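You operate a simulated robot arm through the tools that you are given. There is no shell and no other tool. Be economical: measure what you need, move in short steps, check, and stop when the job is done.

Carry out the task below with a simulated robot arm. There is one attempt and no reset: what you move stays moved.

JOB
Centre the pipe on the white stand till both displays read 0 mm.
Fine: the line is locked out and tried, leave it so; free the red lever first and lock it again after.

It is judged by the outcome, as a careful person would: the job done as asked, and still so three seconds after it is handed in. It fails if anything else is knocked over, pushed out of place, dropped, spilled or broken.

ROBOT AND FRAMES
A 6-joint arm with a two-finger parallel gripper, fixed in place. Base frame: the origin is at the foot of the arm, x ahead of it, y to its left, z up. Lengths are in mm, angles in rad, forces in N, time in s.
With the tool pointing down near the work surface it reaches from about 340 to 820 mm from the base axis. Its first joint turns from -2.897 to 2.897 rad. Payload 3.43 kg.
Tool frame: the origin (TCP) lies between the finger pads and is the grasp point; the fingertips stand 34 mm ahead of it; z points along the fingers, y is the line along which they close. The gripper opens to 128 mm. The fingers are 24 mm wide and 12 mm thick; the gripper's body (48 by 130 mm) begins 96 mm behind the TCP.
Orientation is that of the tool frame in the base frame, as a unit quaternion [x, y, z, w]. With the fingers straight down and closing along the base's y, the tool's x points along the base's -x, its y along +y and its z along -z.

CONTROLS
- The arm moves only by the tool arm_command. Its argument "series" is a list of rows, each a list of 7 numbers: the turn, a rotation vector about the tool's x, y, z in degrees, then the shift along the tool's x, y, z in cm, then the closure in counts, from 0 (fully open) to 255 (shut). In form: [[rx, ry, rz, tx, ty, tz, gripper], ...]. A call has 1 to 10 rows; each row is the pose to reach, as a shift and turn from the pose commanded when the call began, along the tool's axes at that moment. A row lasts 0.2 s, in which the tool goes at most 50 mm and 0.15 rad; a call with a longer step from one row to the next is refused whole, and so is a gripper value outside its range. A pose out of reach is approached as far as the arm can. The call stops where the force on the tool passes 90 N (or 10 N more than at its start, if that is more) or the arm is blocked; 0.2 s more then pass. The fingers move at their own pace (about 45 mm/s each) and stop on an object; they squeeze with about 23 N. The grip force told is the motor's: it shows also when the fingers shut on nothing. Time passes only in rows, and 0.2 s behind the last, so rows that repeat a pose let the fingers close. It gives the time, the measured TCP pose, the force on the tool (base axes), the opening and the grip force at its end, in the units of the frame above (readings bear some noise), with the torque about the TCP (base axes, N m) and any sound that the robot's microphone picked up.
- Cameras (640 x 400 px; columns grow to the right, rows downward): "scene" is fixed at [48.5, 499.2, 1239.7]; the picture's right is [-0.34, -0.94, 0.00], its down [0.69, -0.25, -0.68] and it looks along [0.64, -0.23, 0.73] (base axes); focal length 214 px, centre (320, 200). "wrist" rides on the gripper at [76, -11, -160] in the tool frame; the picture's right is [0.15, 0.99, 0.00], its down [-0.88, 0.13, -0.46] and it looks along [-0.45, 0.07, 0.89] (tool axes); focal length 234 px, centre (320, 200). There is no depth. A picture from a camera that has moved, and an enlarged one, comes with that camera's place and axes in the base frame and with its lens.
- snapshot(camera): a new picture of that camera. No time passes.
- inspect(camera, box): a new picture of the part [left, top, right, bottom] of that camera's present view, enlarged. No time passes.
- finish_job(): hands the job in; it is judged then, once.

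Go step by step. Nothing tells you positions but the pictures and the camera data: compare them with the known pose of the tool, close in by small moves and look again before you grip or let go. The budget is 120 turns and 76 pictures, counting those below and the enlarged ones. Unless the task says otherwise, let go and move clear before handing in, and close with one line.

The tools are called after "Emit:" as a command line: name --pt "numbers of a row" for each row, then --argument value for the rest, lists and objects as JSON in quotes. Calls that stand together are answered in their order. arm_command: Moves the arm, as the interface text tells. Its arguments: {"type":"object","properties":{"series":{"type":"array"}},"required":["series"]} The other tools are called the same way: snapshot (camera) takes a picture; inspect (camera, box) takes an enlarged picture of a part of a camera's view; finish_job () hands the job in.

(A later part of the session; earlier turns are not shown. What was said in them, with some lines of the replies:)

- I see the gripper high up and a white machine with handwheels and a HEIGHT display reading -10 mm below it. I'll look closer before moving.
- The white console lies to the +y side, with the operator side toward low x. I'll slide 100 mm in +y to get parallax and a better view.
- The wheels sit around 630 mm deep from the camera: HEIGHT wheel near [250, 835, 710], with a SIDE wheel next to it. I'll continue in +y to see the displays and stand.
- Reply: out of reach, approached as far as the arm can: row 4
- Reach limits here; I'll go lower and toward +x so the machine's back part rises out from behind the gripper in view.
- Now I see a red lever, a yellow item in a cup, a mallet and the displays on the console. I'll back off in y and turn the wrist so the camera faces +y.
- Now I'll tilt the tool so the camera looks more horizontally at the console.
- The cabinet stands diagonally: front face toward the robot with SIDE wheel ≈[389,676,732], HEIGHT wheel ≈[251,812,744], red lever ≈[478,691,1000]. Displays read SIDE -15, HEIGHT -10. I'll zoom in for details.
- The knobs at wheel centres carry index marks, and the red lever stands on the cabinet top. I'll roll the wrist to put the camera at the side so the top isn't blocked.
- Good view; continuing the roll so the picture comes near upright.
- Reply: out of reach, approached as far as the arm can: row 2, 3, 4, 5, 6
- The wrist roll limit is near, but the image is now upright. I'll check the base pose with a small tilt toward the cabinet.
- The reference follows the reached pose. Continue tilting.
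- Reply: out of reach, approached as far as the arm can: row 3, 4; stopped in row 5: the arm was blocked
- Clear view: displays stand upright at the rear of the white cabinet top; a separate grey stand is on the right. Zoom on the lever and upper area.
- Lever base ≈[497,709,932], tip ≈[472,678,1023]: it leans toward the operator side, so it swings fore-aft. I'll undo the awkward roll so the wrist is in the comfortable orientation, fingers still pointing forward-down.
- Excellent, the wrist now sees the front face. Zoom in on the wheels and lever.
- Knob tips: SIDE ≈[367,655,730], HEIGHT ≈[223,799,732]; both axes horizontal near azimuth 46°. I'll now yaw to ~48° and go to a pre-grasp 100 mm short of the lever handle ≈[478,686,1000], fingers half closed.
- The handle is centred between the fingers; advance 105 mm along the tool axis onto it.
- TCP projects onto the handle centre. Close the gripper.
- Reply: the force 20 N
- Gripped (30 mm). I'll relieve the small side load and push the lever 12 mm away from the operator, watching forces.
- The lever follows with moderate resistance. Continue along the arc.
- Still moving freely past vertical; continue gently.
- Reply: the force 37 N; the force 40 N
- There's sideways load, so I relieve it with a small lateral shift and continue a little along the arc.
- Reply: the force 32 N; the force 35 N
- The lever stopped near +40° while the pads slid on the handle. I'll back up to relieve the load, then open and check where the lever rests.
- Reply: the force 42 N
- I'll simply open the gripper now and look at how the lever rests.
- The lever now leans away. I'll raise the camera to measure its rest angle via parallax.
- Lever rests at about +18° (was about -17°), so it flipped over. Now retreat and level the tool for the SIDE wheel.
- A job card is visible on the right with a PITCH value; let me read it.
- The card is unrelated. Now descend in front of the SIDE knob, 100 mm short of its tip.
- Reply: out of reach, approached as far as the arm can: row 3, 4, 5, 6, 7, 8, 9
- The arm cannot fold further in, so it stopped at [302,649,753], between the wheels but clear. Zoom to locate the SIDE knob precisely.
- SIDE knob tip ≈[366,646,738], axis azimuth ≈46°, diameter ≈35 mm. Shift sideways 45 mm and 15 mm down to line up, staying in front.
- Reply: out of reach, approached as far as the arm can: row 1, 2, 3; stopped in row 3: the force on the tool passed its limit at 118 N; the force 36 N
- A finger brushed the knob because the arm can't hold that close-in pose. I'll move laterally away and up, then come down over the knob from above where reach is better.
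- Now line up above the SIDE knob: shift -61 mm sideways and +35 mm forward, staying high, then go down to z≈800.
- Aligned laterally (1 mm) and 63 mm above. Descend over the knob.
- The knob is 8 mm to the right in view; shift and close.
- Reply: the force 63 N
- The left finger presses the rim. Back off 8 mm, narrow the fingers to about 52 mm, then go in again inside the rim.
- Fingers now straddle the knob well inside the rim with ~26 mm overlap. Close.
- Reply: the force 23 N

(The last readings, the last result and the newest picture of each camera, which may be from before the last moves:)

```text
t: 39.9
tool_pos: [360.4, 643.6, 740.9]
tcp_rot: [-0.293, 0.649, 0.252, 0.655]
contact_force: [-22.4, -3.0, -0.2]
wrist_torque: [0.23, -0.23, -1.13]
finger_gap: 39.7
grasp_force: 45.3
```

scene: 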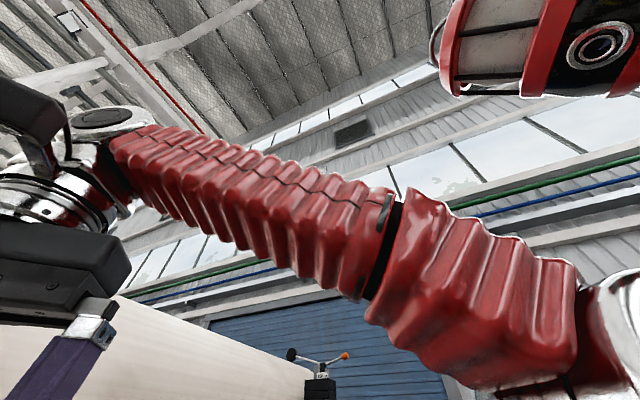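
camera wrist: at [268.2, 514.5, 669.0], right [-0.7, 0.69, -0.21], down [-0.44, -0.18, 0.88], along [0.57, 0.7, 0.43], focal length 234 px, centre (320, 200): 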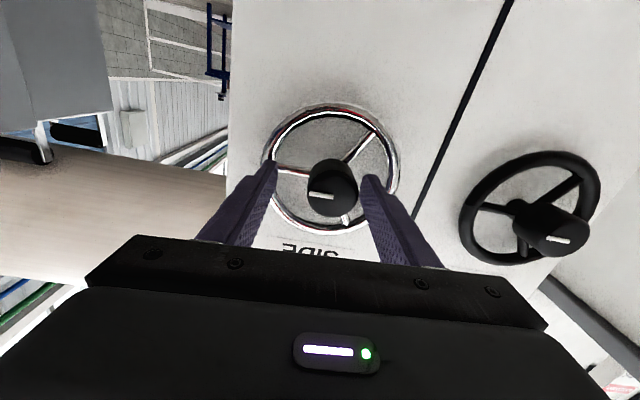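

Gripped at 39.7 mm. Try a clockwise turn (seen by the operator) of 25° first and check the torque.

Emit:
arm_command --pt "0 0 0 0 0.15 -0.1 255" --pt "0 0 8.3 0 0.15 -0.1 255" --pt "0 0 16.6 0 0.15 -0.1 255" --pt "0 0 25 0 0.15 -0.1 255"

Emit:
snapshot --camera "wrist"

```text
t: 40.9
tool_pos: [360.6, 643.5, 741.6]
tcp_rot: [-0.292, 0.65, 0.252, 0.655]
contact_force: [-2.0, 13.1, -1.7]
wrist_torque: [-0.47, 0.46, -1.24]
finger_gap: 39.6
grasp_force: 44.9
out of reach, approached as far as the arm can: row 2, 3, 4
```

```text
37 pictures are left
camera wrist: at [259.9, 520.1, 668.7], right [-0.7, 0.69, -0.2], down [-0.44, -0.19, 0.88], along [0.57, 0.7, 0.43], focal length 234 px, centre (320, 200)
```

wrist: 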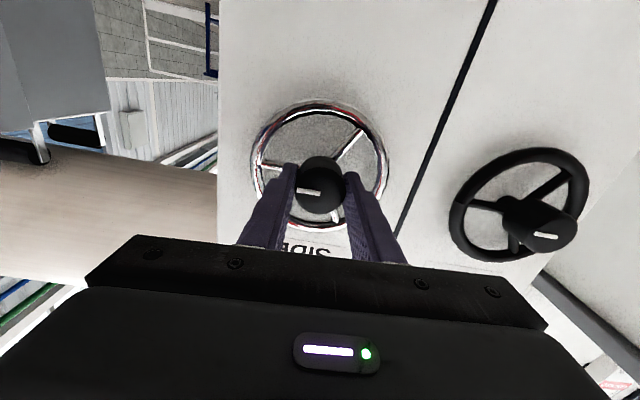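

The wrist can't roll further in that direction here (no rotation occurred). Try counter-clockwise.

Emit:
arm_command --pt "0 0 -8.3 0 0 0 255" --pt "0 0 -16.6 0 0 0 255" --pt "0 0 -25 0 0 0 255"

Emit:
snapshot --camera "wrist"

```text
t: 41.7
tool_pos: [360.3, 643.7, 740.6]
tcp_rot: [-0.426, 0.57, 0.104, 0.694]
contact_force: [-0.8, 9.5, 1.0]
wrist_torque: [-0.11, 0.16, -1.96]
finger_gap: 39.7
grasp_force: 45.4
```

```text
36 pictures are left
camera wrist: at [281.5, 499.0, 682.2], right [-0.57, 0.56, -0.6], down [-0.69, 0.06, 0.72], along [0.44, 0.83, 0.35], focal length 234 px, centre (320, 200)
```

wrist: 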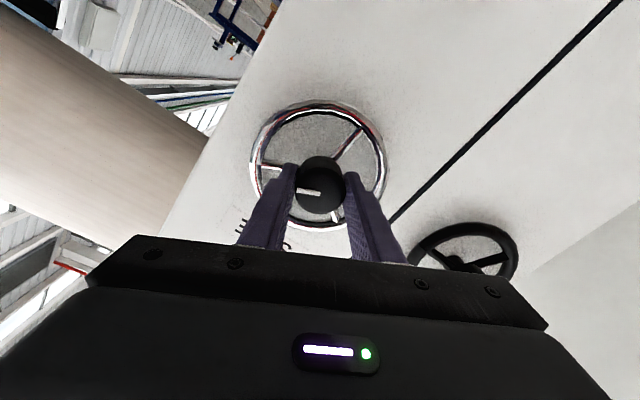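

The wheel turns freely with the tool. Continue another 85° then look at the display.

Emit:
arm_command --pt "0 0 -8.5 0 0 0 255" --pt "0 0 -17 0 0 0 255" --pt "0 0 -25.5 0 0 0 255" --pt "0 0 -34 0 0 0 255" --pt "0 0 -42.5 0 0 0 255" --pt "0 0 -51 0 0 0 255" --pt "0 0 -59.5 0 0 0 255" --pt "0 0 -68 0 0 0 255" --pt "0 0 -76.5 0 0 0 255" --pt "0 0 -85 0 0 0 255"

Emit:
snapshot --camera "wrist"

```text
t: 43.9
tool_pos: [361.3, 643.3, 739.3]
tcp_rot: [0.7, -0.131, 0.393, -0.581]
contact_force: [-8.9, 7.9, -4.3]
wrist_torque: [1.08, -1.1, -0.06]
finger_gap: 39.9
grasp_force: 45.1
```

```text
35 pictures are left
camera wrist: at [296.8, 486.5, 783.8], right [0.37, -0.38, -0.85], down [-0.86, 0.2, -0.46], along [0.35, 0.9, -0.25], focal length 234 px, centre (320, 200)
```

wrist: 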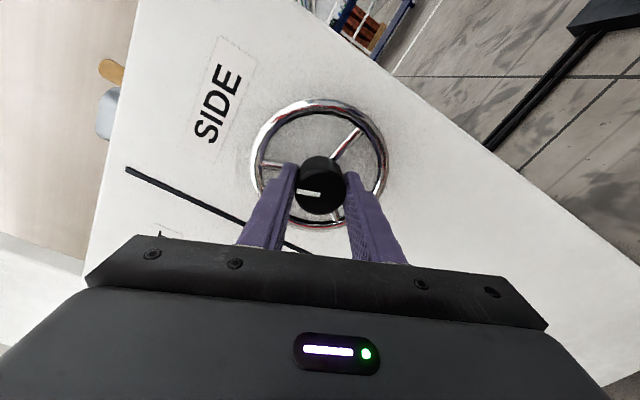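

Turned 110° CCW. Release, slide out sideways along the finger plane and rise to read the displays.

Emit:
arm_command --pt "0 0 0 0 0 0 140" --pt "0 0 0 0 0 0 140" --pt "0 0 0 0 0 -0.8 140" --pt "0 0 0 3.5 0 -1 140" --pt "0 0 0 7 0 -1.5 140" --pt "0 0 0 8.5 -3.5 -2.2 140" --pt "0 0 0 10 -7 -3 140" --pt "0 0 0 11.7 -11 -3 140" --pt "0 0 0 13.2 -14.5 -3 140"

Emit:
snapshot --camera "wrist"

```text
t: 45.9
tool_pos: [385.2, 578.7, 925.1]
tcp_rot: [0.7, -0.133, 0.392, -0.581]
contact_force: [0.3, -0.4, 0.0]
wrist_torque: [-0.01, -0.02, 0.01]
finger_gap: 57.7
grasp_force: 0.1
```

```text
34 pictures are left
camera wrist: at [321.6, 421.1, 968.0], right [0.36, -0.38, -0.85], down [-0.86, 0.2, -0.46], along [0.35, 0.9, -0.25], focal length 234 px, centre (320, 200)
```

wrist: 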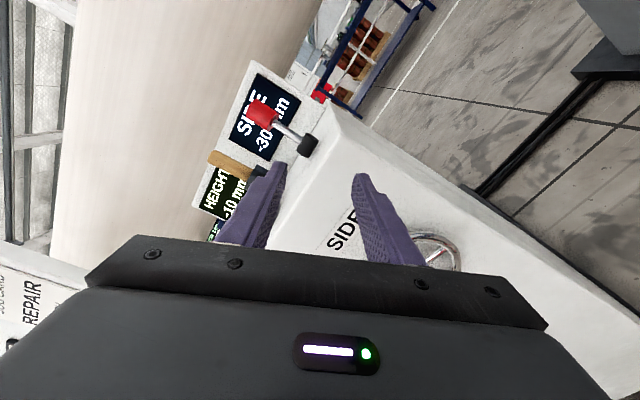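

Emit:
inspect --camera "wrist" --box '[190, 50, 320, 250]'

```text
2.00 times, centred on (255, 150) of wrist
camera zoom: at [321.6, 421.1, 968.0], right [0.36, -0.38, -0.85], down [-0.86, 0.2, -0.46], along [0.35, 0.9, -0.25], focal length 468 px, centre (450, 300)
```

zoom: 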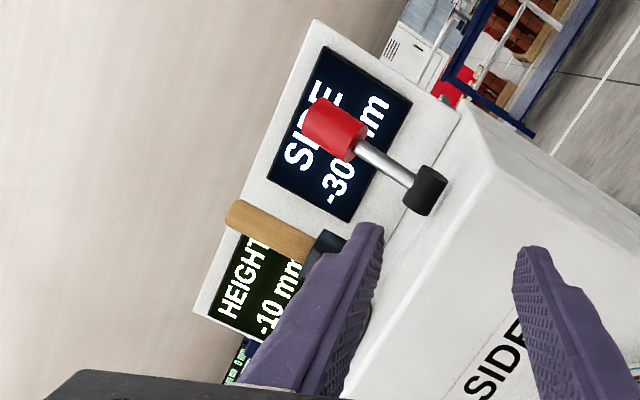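

SIDE reads -30 after 110° CCW, so CW raises it at ≈0.136 mm/°: I need ≈220° CW. Return along the same path, grip, and turn +110°.

Emit:
arm_command --pt "0 0 0 -1.5 3.5 0 140" --pt "0 0 0 -3.2 7.5 0 140" --pt "0 0 0 -4.7 11 0.8 140" --pt "0 0 0 -6.2 14.5 1.5 140" --pt "0 0 0 -9.7 14.5 2 140" --pt "0 0 0 -13.2 14.5 2.2 140" --pt "0 0 0 -13.2 14.5 2.8 140" --pt "0 0 0 -13.2 14.5 2.8 255" --pt "0 0 0 -13.2 14.5 2.8 255" --pt "0 0 0 -13.2 14.5 2.8 255"

Emit:
snapshot --camera "wrist"

```text
t: 48.1
tool_pos: [358.1, 644.4, 739.9]
tcp_rot: [0.7, -0.132, 0.392, -0.582]
contact_force: [-1.2, 1.7, -5.3]
wrist_torque: [1.11, -1.09, 0.03]
finger_gap: 40.2
grasp_force: 45.0
```

```text
32 pictures are left
camera wrist: at [295.1, 486.4, 783.3], right [0.36, -0.38, -0.85], down [-0.86, 0.2, -0.46], along [0.35, 0.9, -0.25], focal length 234 px, centre (320, 200)
```

wrist: 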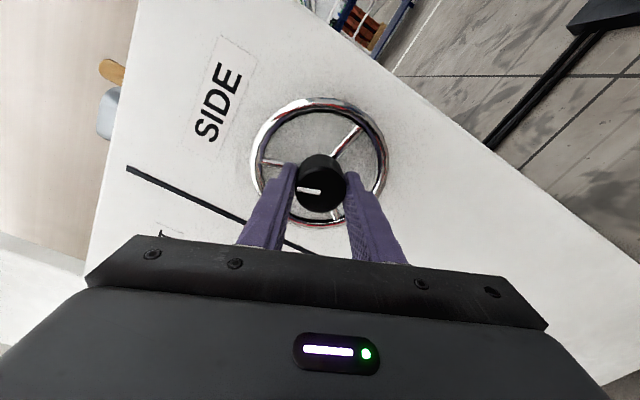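

Emit:
arm_command --pt "0 0 8.5 0 0 0 255" --pt "0 0 17 0 0 0 255" --pt "0 0 25.5 0 0 0 255" --pt "0 0 34 0 0 0 255" --pt "0 0 42.5 0 0 0 255" --pt "0 0 51 0 0 0 255" --pt "0 0 59.5 0 0 0 255" --pt "0 0 68 0 0 0 255" --pt "0 0 76.5 0 0 0 255" --pt "0 0 85 0 0 0 255"

Emit:
arm_command --pt "0 0 8 0 0 0 255" --pt "0 0 16 0 0 0 255" --pt "0 0 23 0 0 0 255" --pt "0 0 23 0 0 0 255"

Emit:
snapshot --camera "wrist"

```text
t: 50.3
tool_pos: [360.7, 642.7, 741.2]
tcp_rot: [-0.425, 0.571, 0.105, 0.694]
contact_force: [-6.6, 18.8, 4.4]
wrist_torque: [1.17, -1.15, -0.61]
finger_gap: 40.0
grasp_force: 45.1
```

```text
t: 51.3
tool_pos: [359.0, 641.5, 740.3]
tcp_rot: [-0.304, 0.644, 0.241, 0.66]
contact_force: [-6.2, 29.0, 6.9]
wrist_torque: [0.44, -0.35, -0.72]
finger_gap: 39.7
grasp_force: 44.4
```

```text
31 pictures are left
camera wrist: at [260.7, 517.0, 669.6], right [-0.69, 0.68, -0.23], down [-0.46, -0.17, 0.87], along [0.55, 0.71, 0.43], focal length 234 px, centre (320, 200)
```

wrist: 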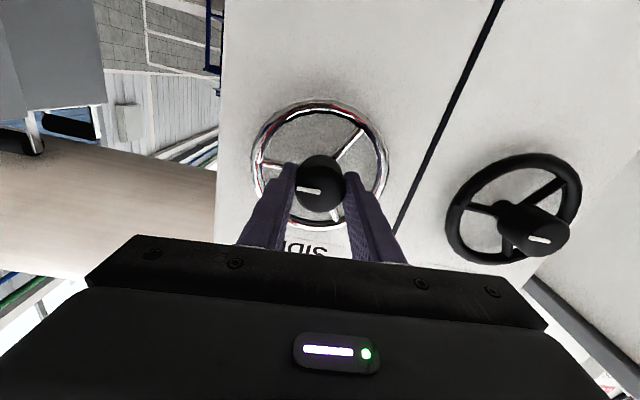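

Back to roughly -15 with the wrist at the limit. Open, roll back -112° around the knob with the fingers open, then regrip.

Emit:
arm_command --pt "0 0 0 0 0.2 0 150" --pt "0 0 0 0 0.2 0 150" --pt "0 0 -8.5 0 0.2 0 150" --pt "0 0 -17 0 0.2 0 150" --pt "0 0 -25.5 0 0.2 0 150" --pt "0 0 -34 0 0.2 0 150" --pt "0 0 -42.5 0 0.2 0 150" --pt "0 0 -51 0 0.2 0 150" --pt "0 0 -59.5 0 0.2 0 150" --pt "0 0 -68 0 0.2 0 150"

Emit:
arm_command --pt "0 0 -8.5 0 0 0 150" --pt "0 0 -17 0 0 0 150" --pt "0 0 -25.5 0 0 0 150" --pt "0 0 -34 0 0 0 150" --pt "0 0 -42.5 0 0 0 150" --pt "0 0 -46 0 0 0 150" --pt "0 0 -46 0 0 0 255" --pt "0 0 -46 0 0 0 255" --pt "0 0 -46 0 0 0 255"

Emit:
snapshot --camera "wrist"

```text
t: 53.5
tool_pos: [359.5, 643.3, 740.6]
tcp_rot: [-0.613, 0.364, -0.171, 0.681]
contact_force: [-0.4, -0.3, 0.6]
wrist_torque: [0.0, -0.02, -0.04]
finger_gap: 52.7
grasp_force: 0.2
```

```text
t: 55.5
tool_pos: [358.0, 643.3, 739.4]
tcp_rot: [0.706, -0.096, 0.423, -0.561]
contact_force: [3.3, -2.2, -6.7]
wrist_torque: [0.74, -0.7, 0.57]
finger_gap: 39.1
grasp_force: 44.4
```

```text
30 pictures are left
camera wrist: at [291.1, 488.9, 790.0], right [0.43, -0.44, -0.79], down [-0.83, 0.17, -0.54], along [0.37, 0.88, -0.29], focal length 234 px, centre (320, 200)
```

wrist: 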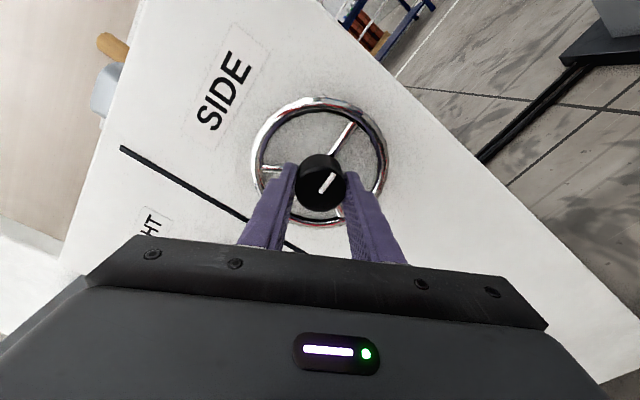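

Regripped (index mark stayed put). Turn +112° CW.

Emit:
arm_command --pt "0 0 8.5 0 0 0 255" --pt "0 0 17 0 0 0 255" --pt "0 0 25.5 0 0 0 255" --pt "0 0 34 0 0 0 255" --pt "0 0 42.5 0 0 0 255" --pt "0 0 51 0 0 0 255" --pt "0 0 59.5 0 0 0 255" --pt "0 0 68 0 0 0 255" --pt "0 0 76.5 0 0 0 255" --pt "0 0 85 0 0 0 255"

Emit:
arm_command --pt "0 0 8 0 0 0 255" --pt "0 0 16 0 0 0 255" --pt "0 0 24 0 0 0 255" --pt "0 0 27 0 0 0 255" --pt "0 0 27 0 0 0 255"

```text
t: 57.7
tool_pos: [359.8, 643.5, 741.3]
tcp_rot: [-0.454, 0.548, 0.068, 0.7]
contact_force: [-3.7, -23.0, 10.5]
wrist_torque: [0.95, -1.04, -1.15]
finger_gap: 38.9
grasp_force: 44.9
```

```text
t: 58.9
tool_pos: [358.8, 642.7, 742.5]
tcp_rot: [-0.313, 0.638, 0.229, 0.665]
contact_force: [-2.2, -31.7, 25.3]
wrist_torque: [0.31, -0.32, -1.67]
finger_gap: 39.1
grasp_force: 45.0
```

Release, back off slightly and rise to read the display.

Emit:
arm_command --pt "0 0 0 0 0 0 150" --pt "0 0 0 0 0 0 150" --pt "0 0 0 0 0 -0.6 140" --pt "0 0 0 -4.5 0 -0.6 140" --pt "0 0 0 -9 0 -0.6 140" --pt "0 0 0 -13.5 0 -1 140" --pt "0 0 0 -18 0 -2 140" --pt "0 0 0 -22.5 0 -3 140" --pt "0 0 0 -27 0 -4 140"

Emit:
inspect --camera "wrist" --box '[240, 20, 480, 170]'

```text
t: 60.9
tool_pos: [307.5, 646.3, 1011.9]
tcp_rot: [-0.315, 0.639, 0.229, 0.663]
contact_force: [0.2, 0.2, 0.3]
wrist_torque: [-0.01, 0.02, 0.0]
finger_gap: 57.7
grasp_force: 0.2
```

```text
2.67 times, centred on (360, 95) of wrist
camera zoom: at [210.8, 518.2, 941.3], right [-0.69, 0.67, -0.27], down [-0.48, -0.14, 0.86], along [0.54, 0.72, 0.42], focal length 624 px, centre (213, 480)
```

zoom: 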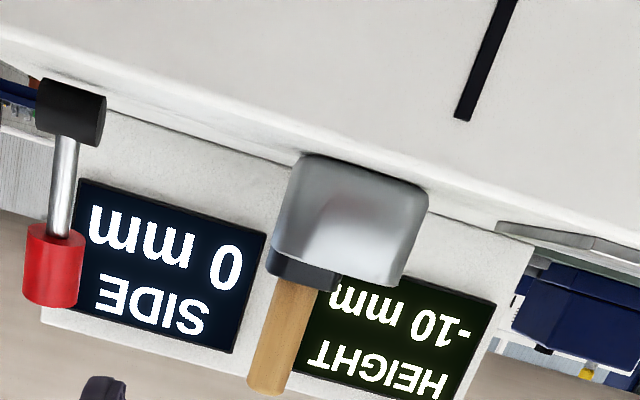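

SIDE reads 0 mm. Now the HEIGHT knob ≈[224,787,740]: shift sideways ~158 mm while high, then down to z≈810.

Emit:
arm_command --pt "0 0 0 -0.5 4 0 130" --pt "0 0 0 -1 8 0 130" --pt "0 0 0 -1.5 12 0 130" --pt "0 0 0 -2 15.7 0.4 130" --pt "0 0 0 2 16.2 0.8 130" --pt "0 0 0 6 16.7 1.2 130" --pt "0 0 0 10 17.2 1.6 130" --pt "0 0 0 14 17.7 1.6 130" --pt "0 0 0 17.7 18.2 1.6 130"

Emit:
snapshot --camera "wrist"

```text
t: 62.9
tool_pos: [205.0, 760.8, 807.9]
tcp_rot: [-0.315, 0.639, 0.229, 0.664]
contact_force: [0.3, 0.3, -0.4]
wrist_torque: [0.0, 0.03, -0.04]
finger_gap: 62.8
grasp_force: 0.1
```

```text
28 pictures are left
camera wrist: at [108.3, 633.1, 737.2], right [-0.69, 0.68, -0.27], down [-0.48, -0.15, 0.86], along [0.54, 0.72, 0.43], focal length 234 px, centre (320, 200)
```

wrist: 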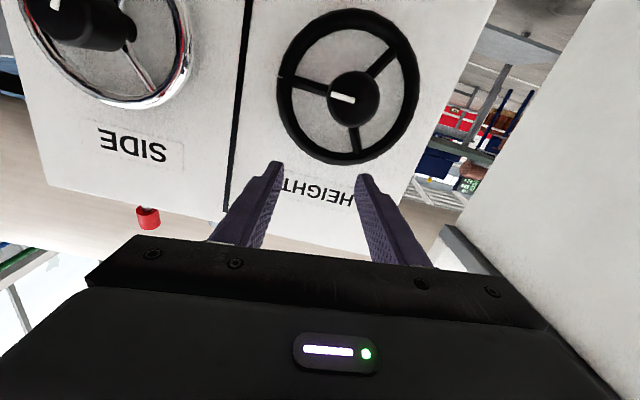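

On target; descend 66 mm with a 6 mm side correction, then advance 22 mm around the knob.

Emit:
arm_command --pt "0 0 0 2.2 0.5 -0.2 140" --pt "0 0 0 4.4 1 -0.2 145" --pt "0 0 0 6.4 1.47 0 150" --pt "0 0 0 6.4 1.47 0.4 150"

Emit:
inspect --camera "wrist" --box '[220, 90, 420, 250]'

```text
t: 63.9
tool_pos: [203.3, 770.1, 744.6]
tcp_rot: [-0.314, 0.639, 0.228, 0.664]
contact_force: [-0.3, 0.0, 0.7]
wrist_torque: [0.01, 0.02, 0.02]
finger_gap: 52.7
grasp_force: 0.1
```

```text
2.50 times, centred on (320, 170) of wrist
camera zoom: at [105.7, 643.3, 674.2], right [-0.69, 0.67, -0.27], down [-0.48, -0.15, 0.86], along [0.54, 0.72, 0.43], focal length 585 px, centre (320, 275)
```

zoom: 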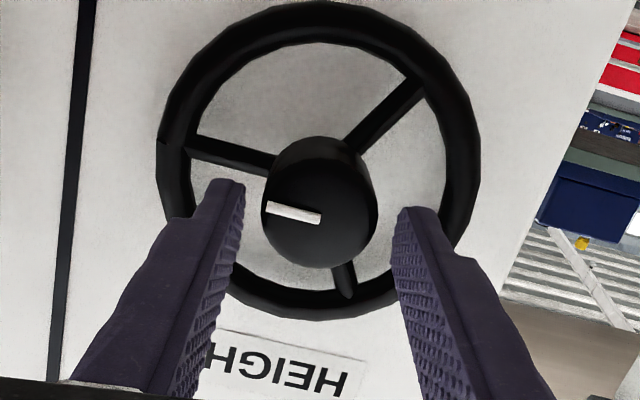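

Centred. Advance 20 mm and close.

Emit:
arm_command --pt "0 0 0 0 0 1 150" --pt "0 0 0 0 0 2 150" --pt "0 0 0 0 0 2 255" --pt "0 0 0 0 0 2 255" --pt "0 0 0 0 0 2 255"

Emit:
snapshot --camera "wrist"

```text
t: 65.1
tool_pos: [216.8, 784.1, 745.1]
tcp_rot: [-0.315, 0.639, 0.228, 0.663]
contact_force: [0.9, 2.0, -2.9]
wrist_torque: [0.17, -0.16, -1.21]
finger_gap: 39.5
grasp_force: 45.5
```

```text
26 pictures are left
camera wrist: at [119.9, 656.5, 673.6], right [-0.69, 0.68, -0.27], down [-0.48, -0.14, 0.86], along [0.54, 0.72, 0.43], focal length 234 px, centre (320, 200)
```

wrist: 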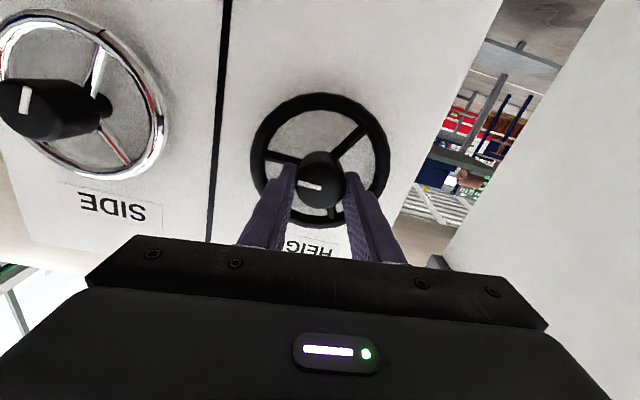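

Gripped the HEIGHT knob squarely. Try +25° CW to see if the wrist can roll here.

Emit:
arm_command --pt "0 0 8.3 0 0 0 255" --pt "0 0 16.6 0 0 0 255" --pt "0 0 25 0 0 0 255"

```text
t: 65.9
tool_pos: [221.5, 788.1, 739.5]
tcp_rot: [-0.183, 0.689, 0.329, 0.619]
contact_force: [-16.5, -56.0, 23.9]
wrist_torque: [1.34, -1.43, 2.04]
finger_gap: 40.4
grasp_force: 44.6
out of reach, approached as far as the arm can: row 3
stopped in row 3: the force on the tool passed its limit at 214 N (the readings are from after the stop); the commanded pose is now the measured one
```

That ran into a reach limit and pushed hard (214 N momentarily). Open the fingers at once, and back off to the centred position.

Emit:
arm_command --pt "0 0 0 0 0 0 150" --pt "0 0 0 0 0 0 150" --pt "0 0 0 0 0 -0.5 150"

Emit:
inspect --camera "wrist" --box '[220, 90, 420, 250]'

```text
t: 66.7
tool_pos: [218.0, 787.8, 742.1]
tcp_rot: [-0.184, 0.689, 0.33, 0.618]
contact_force: [-0.3, -0.9, -1.1]
wrist_torque: [0.01, -0.07, 0.04]
finger_gap: 52.8
grasp_force: 0.1
```

```text
2.50 times, centred on (320, 170) of wrist
camera zoom: at [97.3, 684.5, 670.2], right [-0.68, 0.73, 0.08], down [-0.27, -0.35, 0.9], along [0.68, 0.59, 0.44], focal length 585 px, centre (320, 275)
```

zoom: 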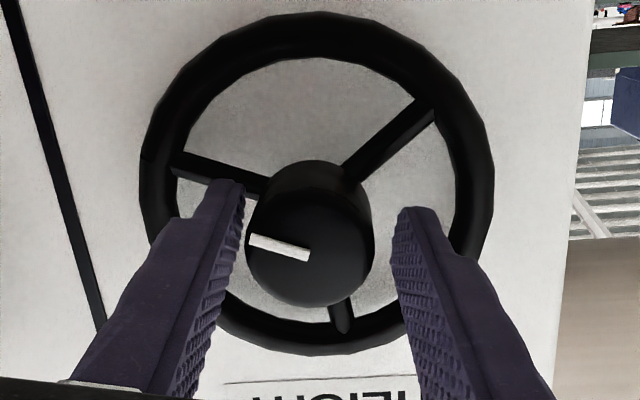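

Nothing damaged; the knob turned about 21° CW. Roll back 75° with fingers open, recentre and regrip.

Emit:
arm_command --pt "0 0 0 0.3 -0.25 0 150" --pt "0 0 -8.5 0.3 -0.25 0 150" --pt "0 0 -17 0.3 -0.25 0 150" --pt "0 0 -25.5 0.3 -0.25 0 150" --pt "0 0 -34 0.3 -0.25 0 150" --pt "0 0 -42.5 0.3 -0.25 0 150" --pt "0 0 -51 0.3 -0.25 0 150" --pt "0 0 -59.5 0.3 -0.25 0 150" --pt "0 0 -68 0.3 -0.25 0 150" --pt "0 0 -75 0.3 -0.25 0 150"

Emit:
inspect --camera "wrist" --box '[220, 90, 420, 250]'

```text
t: 68.9
tool_pos: [218.1, 786.6, 735.5]
tcp_rot: [-0.567, 0.436, -0.115, 0.689]
contact_force: [-0.6, 0.1, 0.5]
wrist_torque: [-0.02, -0.02, -0.03]
finger_gap: 52.8
grasp_force: 0.0
```

```text
2.50 times, centred on (320, 170) of wrist
camera zoom: at [152.0, 624.6, 714.1], right [-0.24, 0.23, -0.94], down [-0.9, 0.31, 0.31], along [0.36, 0.92, 0.13], focal length 585 px, centre (320, 275)
```

zoom: 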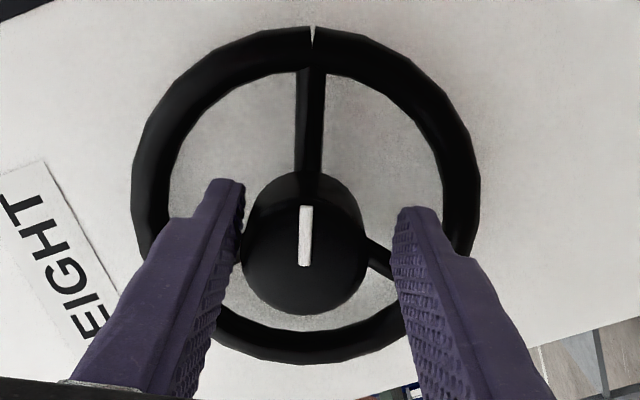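

Recentre 4 mm, close and turn +53° CW.

Emit:
arm_command --pt "0 0 0 0 -0.4 0 150" --pt "0 0 0 0 -0.4 0 255" --pt "0 0 0 0 -0.4 0 255" --pt "0 0 0 0 -0.4 0 255"

Emit:
arm_command --pt "0 0 8.5 0 0 0 255" --pt "0 0 17 0 0 0 255" --pt "0 0 25.5 0 0 0 255" --pt "0 0 34 0 0 0 255" --pt "0 0 42.5 0 0 0 255" --pt "0 0 51 0 0 0 255" --pt "0 0 53 0 0 0 255"

```text
t: 69.9
tool_pos: [219.9, 784.7, 740.3]
tcp_rot: [-0.567, 0.435, -0.114, 0.69]
contact_force: [-0.8, -1.6, 1.0]
wrist_torque: [0.61, -0.68, -0.46]
finger_gap: 39.2
grasp_force: 45.2
```

```text
t: 71.5
tool_pos: [218.8, 785.8, 738.8]
tcp_rot: [-0.313, 0.643, 0.207, 0.668]
contact_force: [-6.8, 29.8, -11.6]
wrist_torque: [-0.56, 0.43, 1.68]
finger_gap: 39.8
grasp_force: 45.3
```

Now release, back off 8 mm, and rise to read the displays.

Emit:
arm_command --pt "0 0 0 0 0 0 150" --pt "0 0 0 0 0 0 150" --pt "0 0 0 0 0 -0.8 150" --pt "0 0 0 -4.5 0 -1.5 140" --pt "0 0 0 -9 0 -2 140" --pt "0 0 0 -13.5 0 -2.5 140" --pt "0 0 0 -18 0 -3 140" --pt "0 0 0 -22.5 0 -3.5 140" --pt "0 0 0 -27 0 -4 140"

Emit:
snapshot --camera "wrist"

```text
t: 73.5
tool_pos: [164.9, 789.1, 1006.2]
tcp_rot: [-0.314, 0.643, 0.205, 0.668]
contact_force: [0.9, 0.1, 0.1]
wrist_torque: [-0.01, -0.02, 0.0]
finger_gap: 57.8
grasp_force: 0.1
```

```text
23 pictures are left
camera wrist: at [64.1, 663.3, 937.2], right [-0.66, 0.69, -0.3], down [-0.5, -0.1, 0.86], along [0.57, 0.71, 0.41], focal length 234 px, centre (320, 200)
```

wrist: 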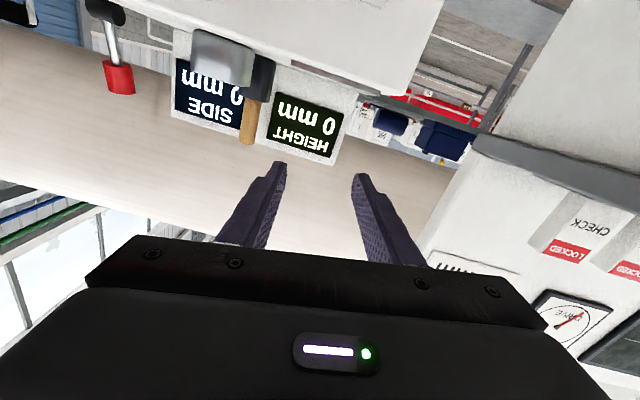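

Emit:
inspect --camera "wrist" --box '[160, 50, 360, 180]'

```text
3.08 times, centred on (260, 115) of wrist
camera zoom: at [64.1, 663.3, 937.2], right [-0.66, 0.69, -0.3], down [-0.5, -0.1, 0.86], along [0.57, 0.71, 0.41], focal length 720 px, centre (505, 462)
```

zoom: 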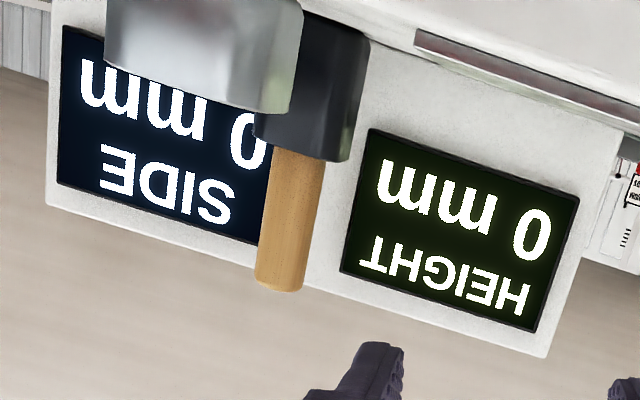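

Both displays read 0 mm. Now to relock the lever: travel clear of the cabinet and pitch the tool back down for the lever grip.

Emit:
arm_command --pt "0 0 0 -0.8 -4 -1 130" --pt "-0.8 5 1.5 -1.5 -8.1 -1.8 120" --pt "-1.6 10 3 -2.2 -12.2 -2.4 120" --pt "-2.5 15 4.5 -2.9 -16.3 -3 120" --pt "-3.3 20 6 -3.6 -20.4 -3.6 120" --pt "-4.1 26 7.5 -4.3 -24.5 -4 120" --pt "-5 32 9 -5 -28.5 -4.4 120"

Emit:
snapshot --camera "wrist"

```text
t: 75.1
tool_pos: [321.5, 564.4, 1101.5]
tcp_rot: [-0.335, 0.815, 0.19, 0.434]
contact_force: [-0.6, -0.7, -0.6]
wrist_torque: [0.0, 0.02, -0.01]
finger_gap: 67.8
grasp_force: 0.1
```

```text
21 pictures are left
camera wrist: at [207.9, 432.2, 1128.1], right [-0.76, 0.64, -0.1], down [0.0, 0.15, 0.99], along [0.65, 0.75, -0.11], focal length 234 px, centre (320, 200)
```

wrist: 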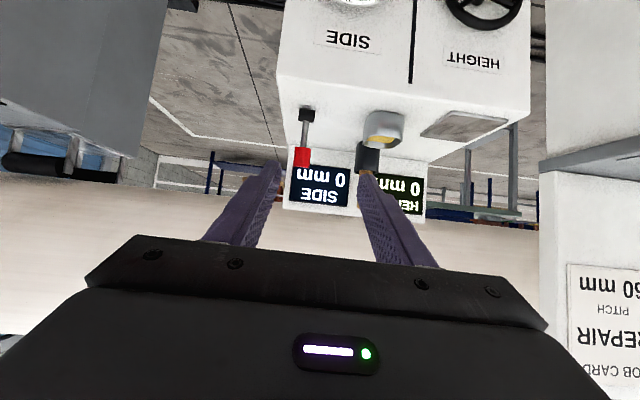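

Handle position is clear. Go to a pre-grasp 90 mm short of the handle's current centre ≈[505,720,1001].

Emit:
arm_command --pt "0 0 0 -1.3 -0.6 4.2 120" --pt "0 0 0 -2.6 -1.2 8.4 120" --pt "0 0 0 -3.8 -1.8 12.6 120" --pt "0 0 0 -4.9 -2.2 16.5 120"

Emit:
snapshot --camera "wrist"

```text
t: 76.1
tool_pos: [455.2, 663.5, 1050.0]
tcp_rot: [-0.335, 0.814, 0.19, 0.434]
contact_force: [-1.1, -0.8, -0.2]
wrist_torque: [0.0, -0.01, -0.03]
finger_gap: 67.8
grasp_force: 0.1
```

```text
20 pictures are left
camera wrist: at [341.7, 532.1, 1076.0], right [-0.76, 0.64, -0.1], down [-0.01, 0.15, 0.99], along [0.65, 0.75, -0.11], focal length 234 px, centre (320, 200)
```

wrist: 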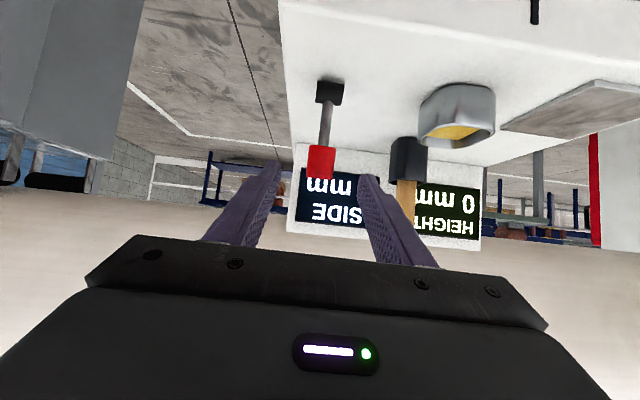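

Aligned. Advance 85 mm onto the handle.

Emit:
arm_command --pt "0 0 0 -0.1 0.05 3 120" --pt "0 0 0 -0.2 0.1 6 120" --pt "0 0 0 -0.2 0.1 8.5 120"

Emit:
snapshot --camera "wrist"

```text
t: 76.9
tool_pos: [502.3, 715.2, 1005.3]
tcp_rot: [-0.337, 0.814, 0.191, 0.433]
contact_force: [0.2, -0.2, 0.6]
wrist_torque: [-0.03, 0.02, 0.02]
finger_gap: 67.6
grasp_force: 0.0
```

```text
19 pictures are left
camera wrist: at [390.0, 583.1, 1031.4], right [-0.76, 0.64, -0.1], down [0.0, 0.15, 0.99], along [0.65, 0.75, -0.11], focal length 234 px, centre (320, 200)
```

wrist: 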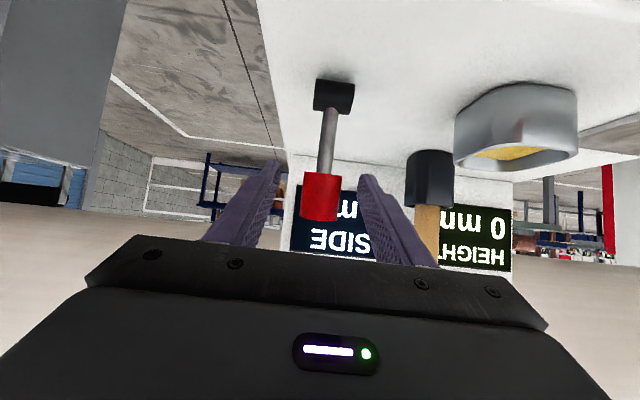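

Handle centred; close and pull the lever back toward the operator in small steps.

Emit:
arm_command --pt "0 0 0 0 0.1 0 255" --pt "0 0 0 0 0.1 0 255" --pt "0 0 0 0 0.1 0 255" --pt "0 0 0 0 0.1 0 255" --pt "0 0 0 0.2 0.1 -0.5 255" --pt "0 0 0 0.5 0.1 -0.95 255" --pt "0 0 0 0.85 0.1 -1.4 255"

```text
t: 78.5
tool_pos: [491.7, 704.9, 1007.8]
tcp_rot: [-0.335, 0.815, 0.19, 0.434]
contact_force: [19.7, 6.4, 3.4]
wrist_torque: [0.16, -1.66, 0.08]
finger_gap: 29.5
grasp_force: 45.2
```

Moving at ~20 N, lever now upright. Continue to the original lean.

Emit:
arm_command --pt "0 0 0 0.27 0 -0.35 255" --pt "0 0 0 0.56 0 -0.68 255" --pt "0 0 0 0.88 0 -1 255" --pt "0 0 0 1.2 0 -1.3 255"

Emit:
snapshot --camera "wrist"

```text
t: 79.5
tool_pos: [479.1, 692.1, 1003.9]
tcp_rot: [-0.334, 0.815, 0.19, 0.434]
contact_force: [20.1, 1.9, 11.0]
wrist_torque: [0.43, -1.42, -0.21]
finger_gap: 29.5
grasp_force: 45.3
```

```text
18 pictures are left
camera wrist: at [365.7, 560.8, 1029.6], right [-0.76, 0.64, -0.1], down [0.0, 0.15, 0.99], along [0.65, 0.75, -0.11], focal length 234 px, centre (320, 200)
```

wrist: 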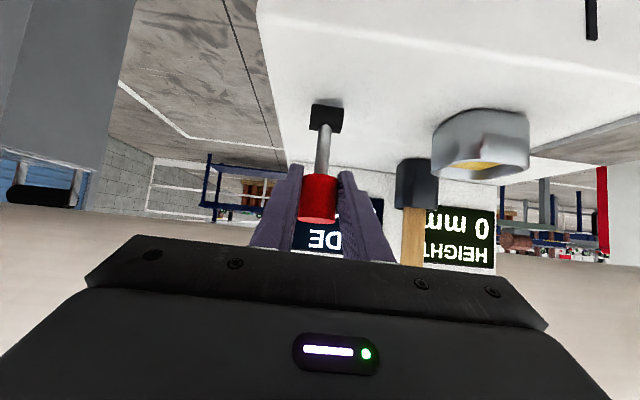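

At the original lean; check for a stop with a few more mm.

Emit:
arm_command --pt "0 0 0 0.3 0 -0.22 255" --pt "0 0 0 0.5 0 -0.4 255"

```text
t: 80.1
tool_pos: [474.0, 687.7, 1001.5]
tcp_rot: [-0.334, 0.815, 0.19, 0.434]
contact_force: [20.0, -4.9, 19.0]
wrist_torque: [0.48, -1.39, -0.3]
finger_gap: 29.3
grasp_force: 44.4
```

Emit:
arm_command --pt "0 0 0 0.17 0.05 -0.25 255" --pt "0 0 0 0.36 0.05 -0.48 255"

Emit:
snapshot --camera "wrist"

```text
t: 80.7
tool_pos: [470.7, 683.2, 999.2]
tcp_rot: [-0.334, 0.816, 0.188, 0.433]
contact_force: [26.5, -4.2, 8.4]
wrist_torque: [0.64, -1.22, -0.43]
finger_gap: 29.6
grasp_force: 45.3
```

```text
17 pictures are left
camera wrist: at [357.4, 552.8, 1025.1], right [-0.76, 0.64, -0.1], down [0.0, 0.16, 0.99], along [0.65, 0.75, -0.12], focal length 234 px, centre (320, 200)
```

wrist: 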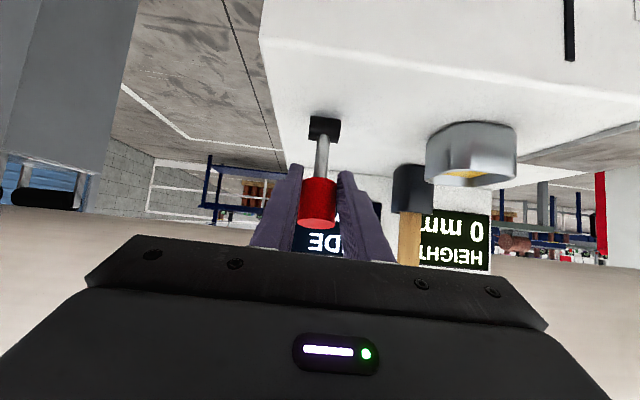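

Slightly past the original lean now. Release and compare with the original picture from the same camera pose.

Emit:
arm_command --pt "0 0 0 0 0 0 120" --pt "0 0 0 0 0 0 120" --pt "0 0 0 0 0 0 120" --pt "0 0 0 0 0 -3 120" --pt "0 0 0 0 0 -6 120" --pt "0 0 0 0 0 -9.5 120"

Emit:
snapshot --camera "wrist"

```text
t: 82.1
tool_pos: [413.7, 628.7, 1052.8]
tcp_rot: [-0.336, 0.815, 0.19, 0.432]
contact_force: [0.6, -0.1, -0.1]
wrist_torque: [0.03, 0.03, -0.01]
finger_gap: 67.9
grasp_force: 0.1
```

```text
16 pictures are left
camera wrist: at [300.4, 497.8, 1079.0], right [-0.76, 0.64, -0.1], down [0.0, 0.16, 0.99], along [0.65, 0.75, -0.12], focal length 234 px, centre (320, 200)
```

wrist: 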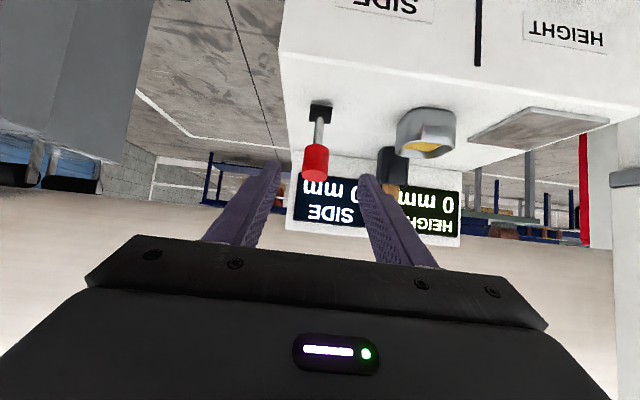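

Emit:
inspect --camera "wrist" --box '[270, 90, 370, 200]'

Emit:
arm_command --pt "0 0 0 -3.4 0 -2.2 120" --pt "0 0 0 -6.8 0 -4.4 120" --pt "0 0 0 -10.1 0 -6.6 120"

Emit:
inspect --camera "wrist" --box '[260, 10, 400, 120]'

```text
3.64 times, centred on (320, 145) of wrist
camera zoom: at [300.4, 497.8, 1079.0], right [-0.76, 0.64, -0.1], down [0.0, 0.16, 0.99], along [0.65, 0.75, -0.12], focal length 852 px, centre (320, 400)
```

zoom: 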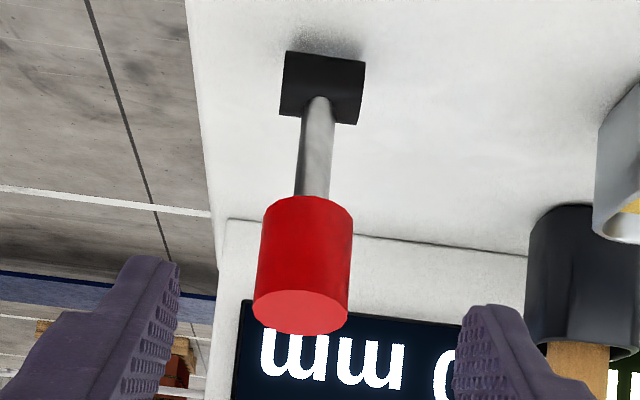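

```text
t: 82.9
tool_pos: [419.0, 627.5, 1172.3]
tcp_rot: [-0.336, 0.815, 0.19, 0.433]
contact_force: [-0.5, 0.7, -0.2]
wrist_torque: [0.01, 0.02, 0.01]
finger_gap: 67.7
grasp_force: 0.1
```

```text
3.64 times, centred on (330, 65) of wrist
camera zoom: at [305.2, 496.5, 1197.4], right [-0.76, 0.64, -0.1], down [0.0, 0.15, 0.99], along [0.65, 0.75, -0.12], focal length 852 px, centre (284, 691)
```

zoom: 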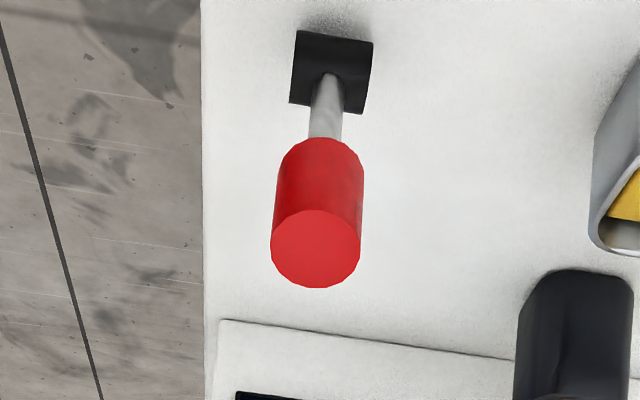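

The lever tip projects exactly onto its original pixel positions in the earlier pictures, so it is back in its locked place. Retreat and take a last check of the displays.

Emit:
arm_command --pt "0 0 0 0 0 -4 120" --pt "0 0 0 0 0 -8 120" --pt "0 0 0 0 0 -12 120" --pt "0 0 0 3 0 -13 120"

Emit:
inspect --camera "wrist" --box '[260, 40, 460, 200]'

```text
t: 83.9
tool_pos: [328.4, 538.8, 1219.2]
tcp_rot: [-0.335, 0.815, 0.19, 0.434]
contact_force: [0.1, 0.7, -0.8]
wrist_torque: [-0.02, 0.0, 0.0]
finger_gap: 67.6
grasp_force: 0.0
```

```text
2.50 times, centred on (360, 120) of wrist
camera zoom: at [215.5, 407.4, 1245.9], right [-0.76, 0.64, -0.1], down [-0.01, 0.15, 0.99], along [0.65, 0.75, -0.11], focal length 585 px, centre (220, 400)
```

zoom: 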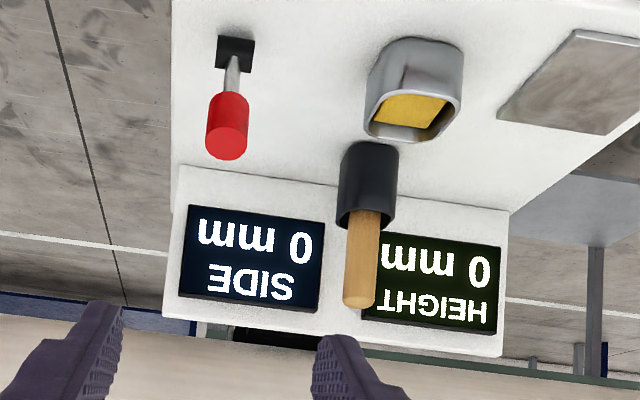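

Both displays read 0 mm, the lever is back in its locked position, and the other items on the stand are undisturbed. Handing in.

Emit:
finish_job

```text
The job is handed in.
```

The pipe is centred on the white stand: both displays read 0 mm, the red lever is back at the lean it started from, and I left the lockout alone. While lining up on the wheels, the gripper pressed hard against the SIDE knob and its rim (118 N) and twisted the HEIGHT knob (214 N), with no damage visible.
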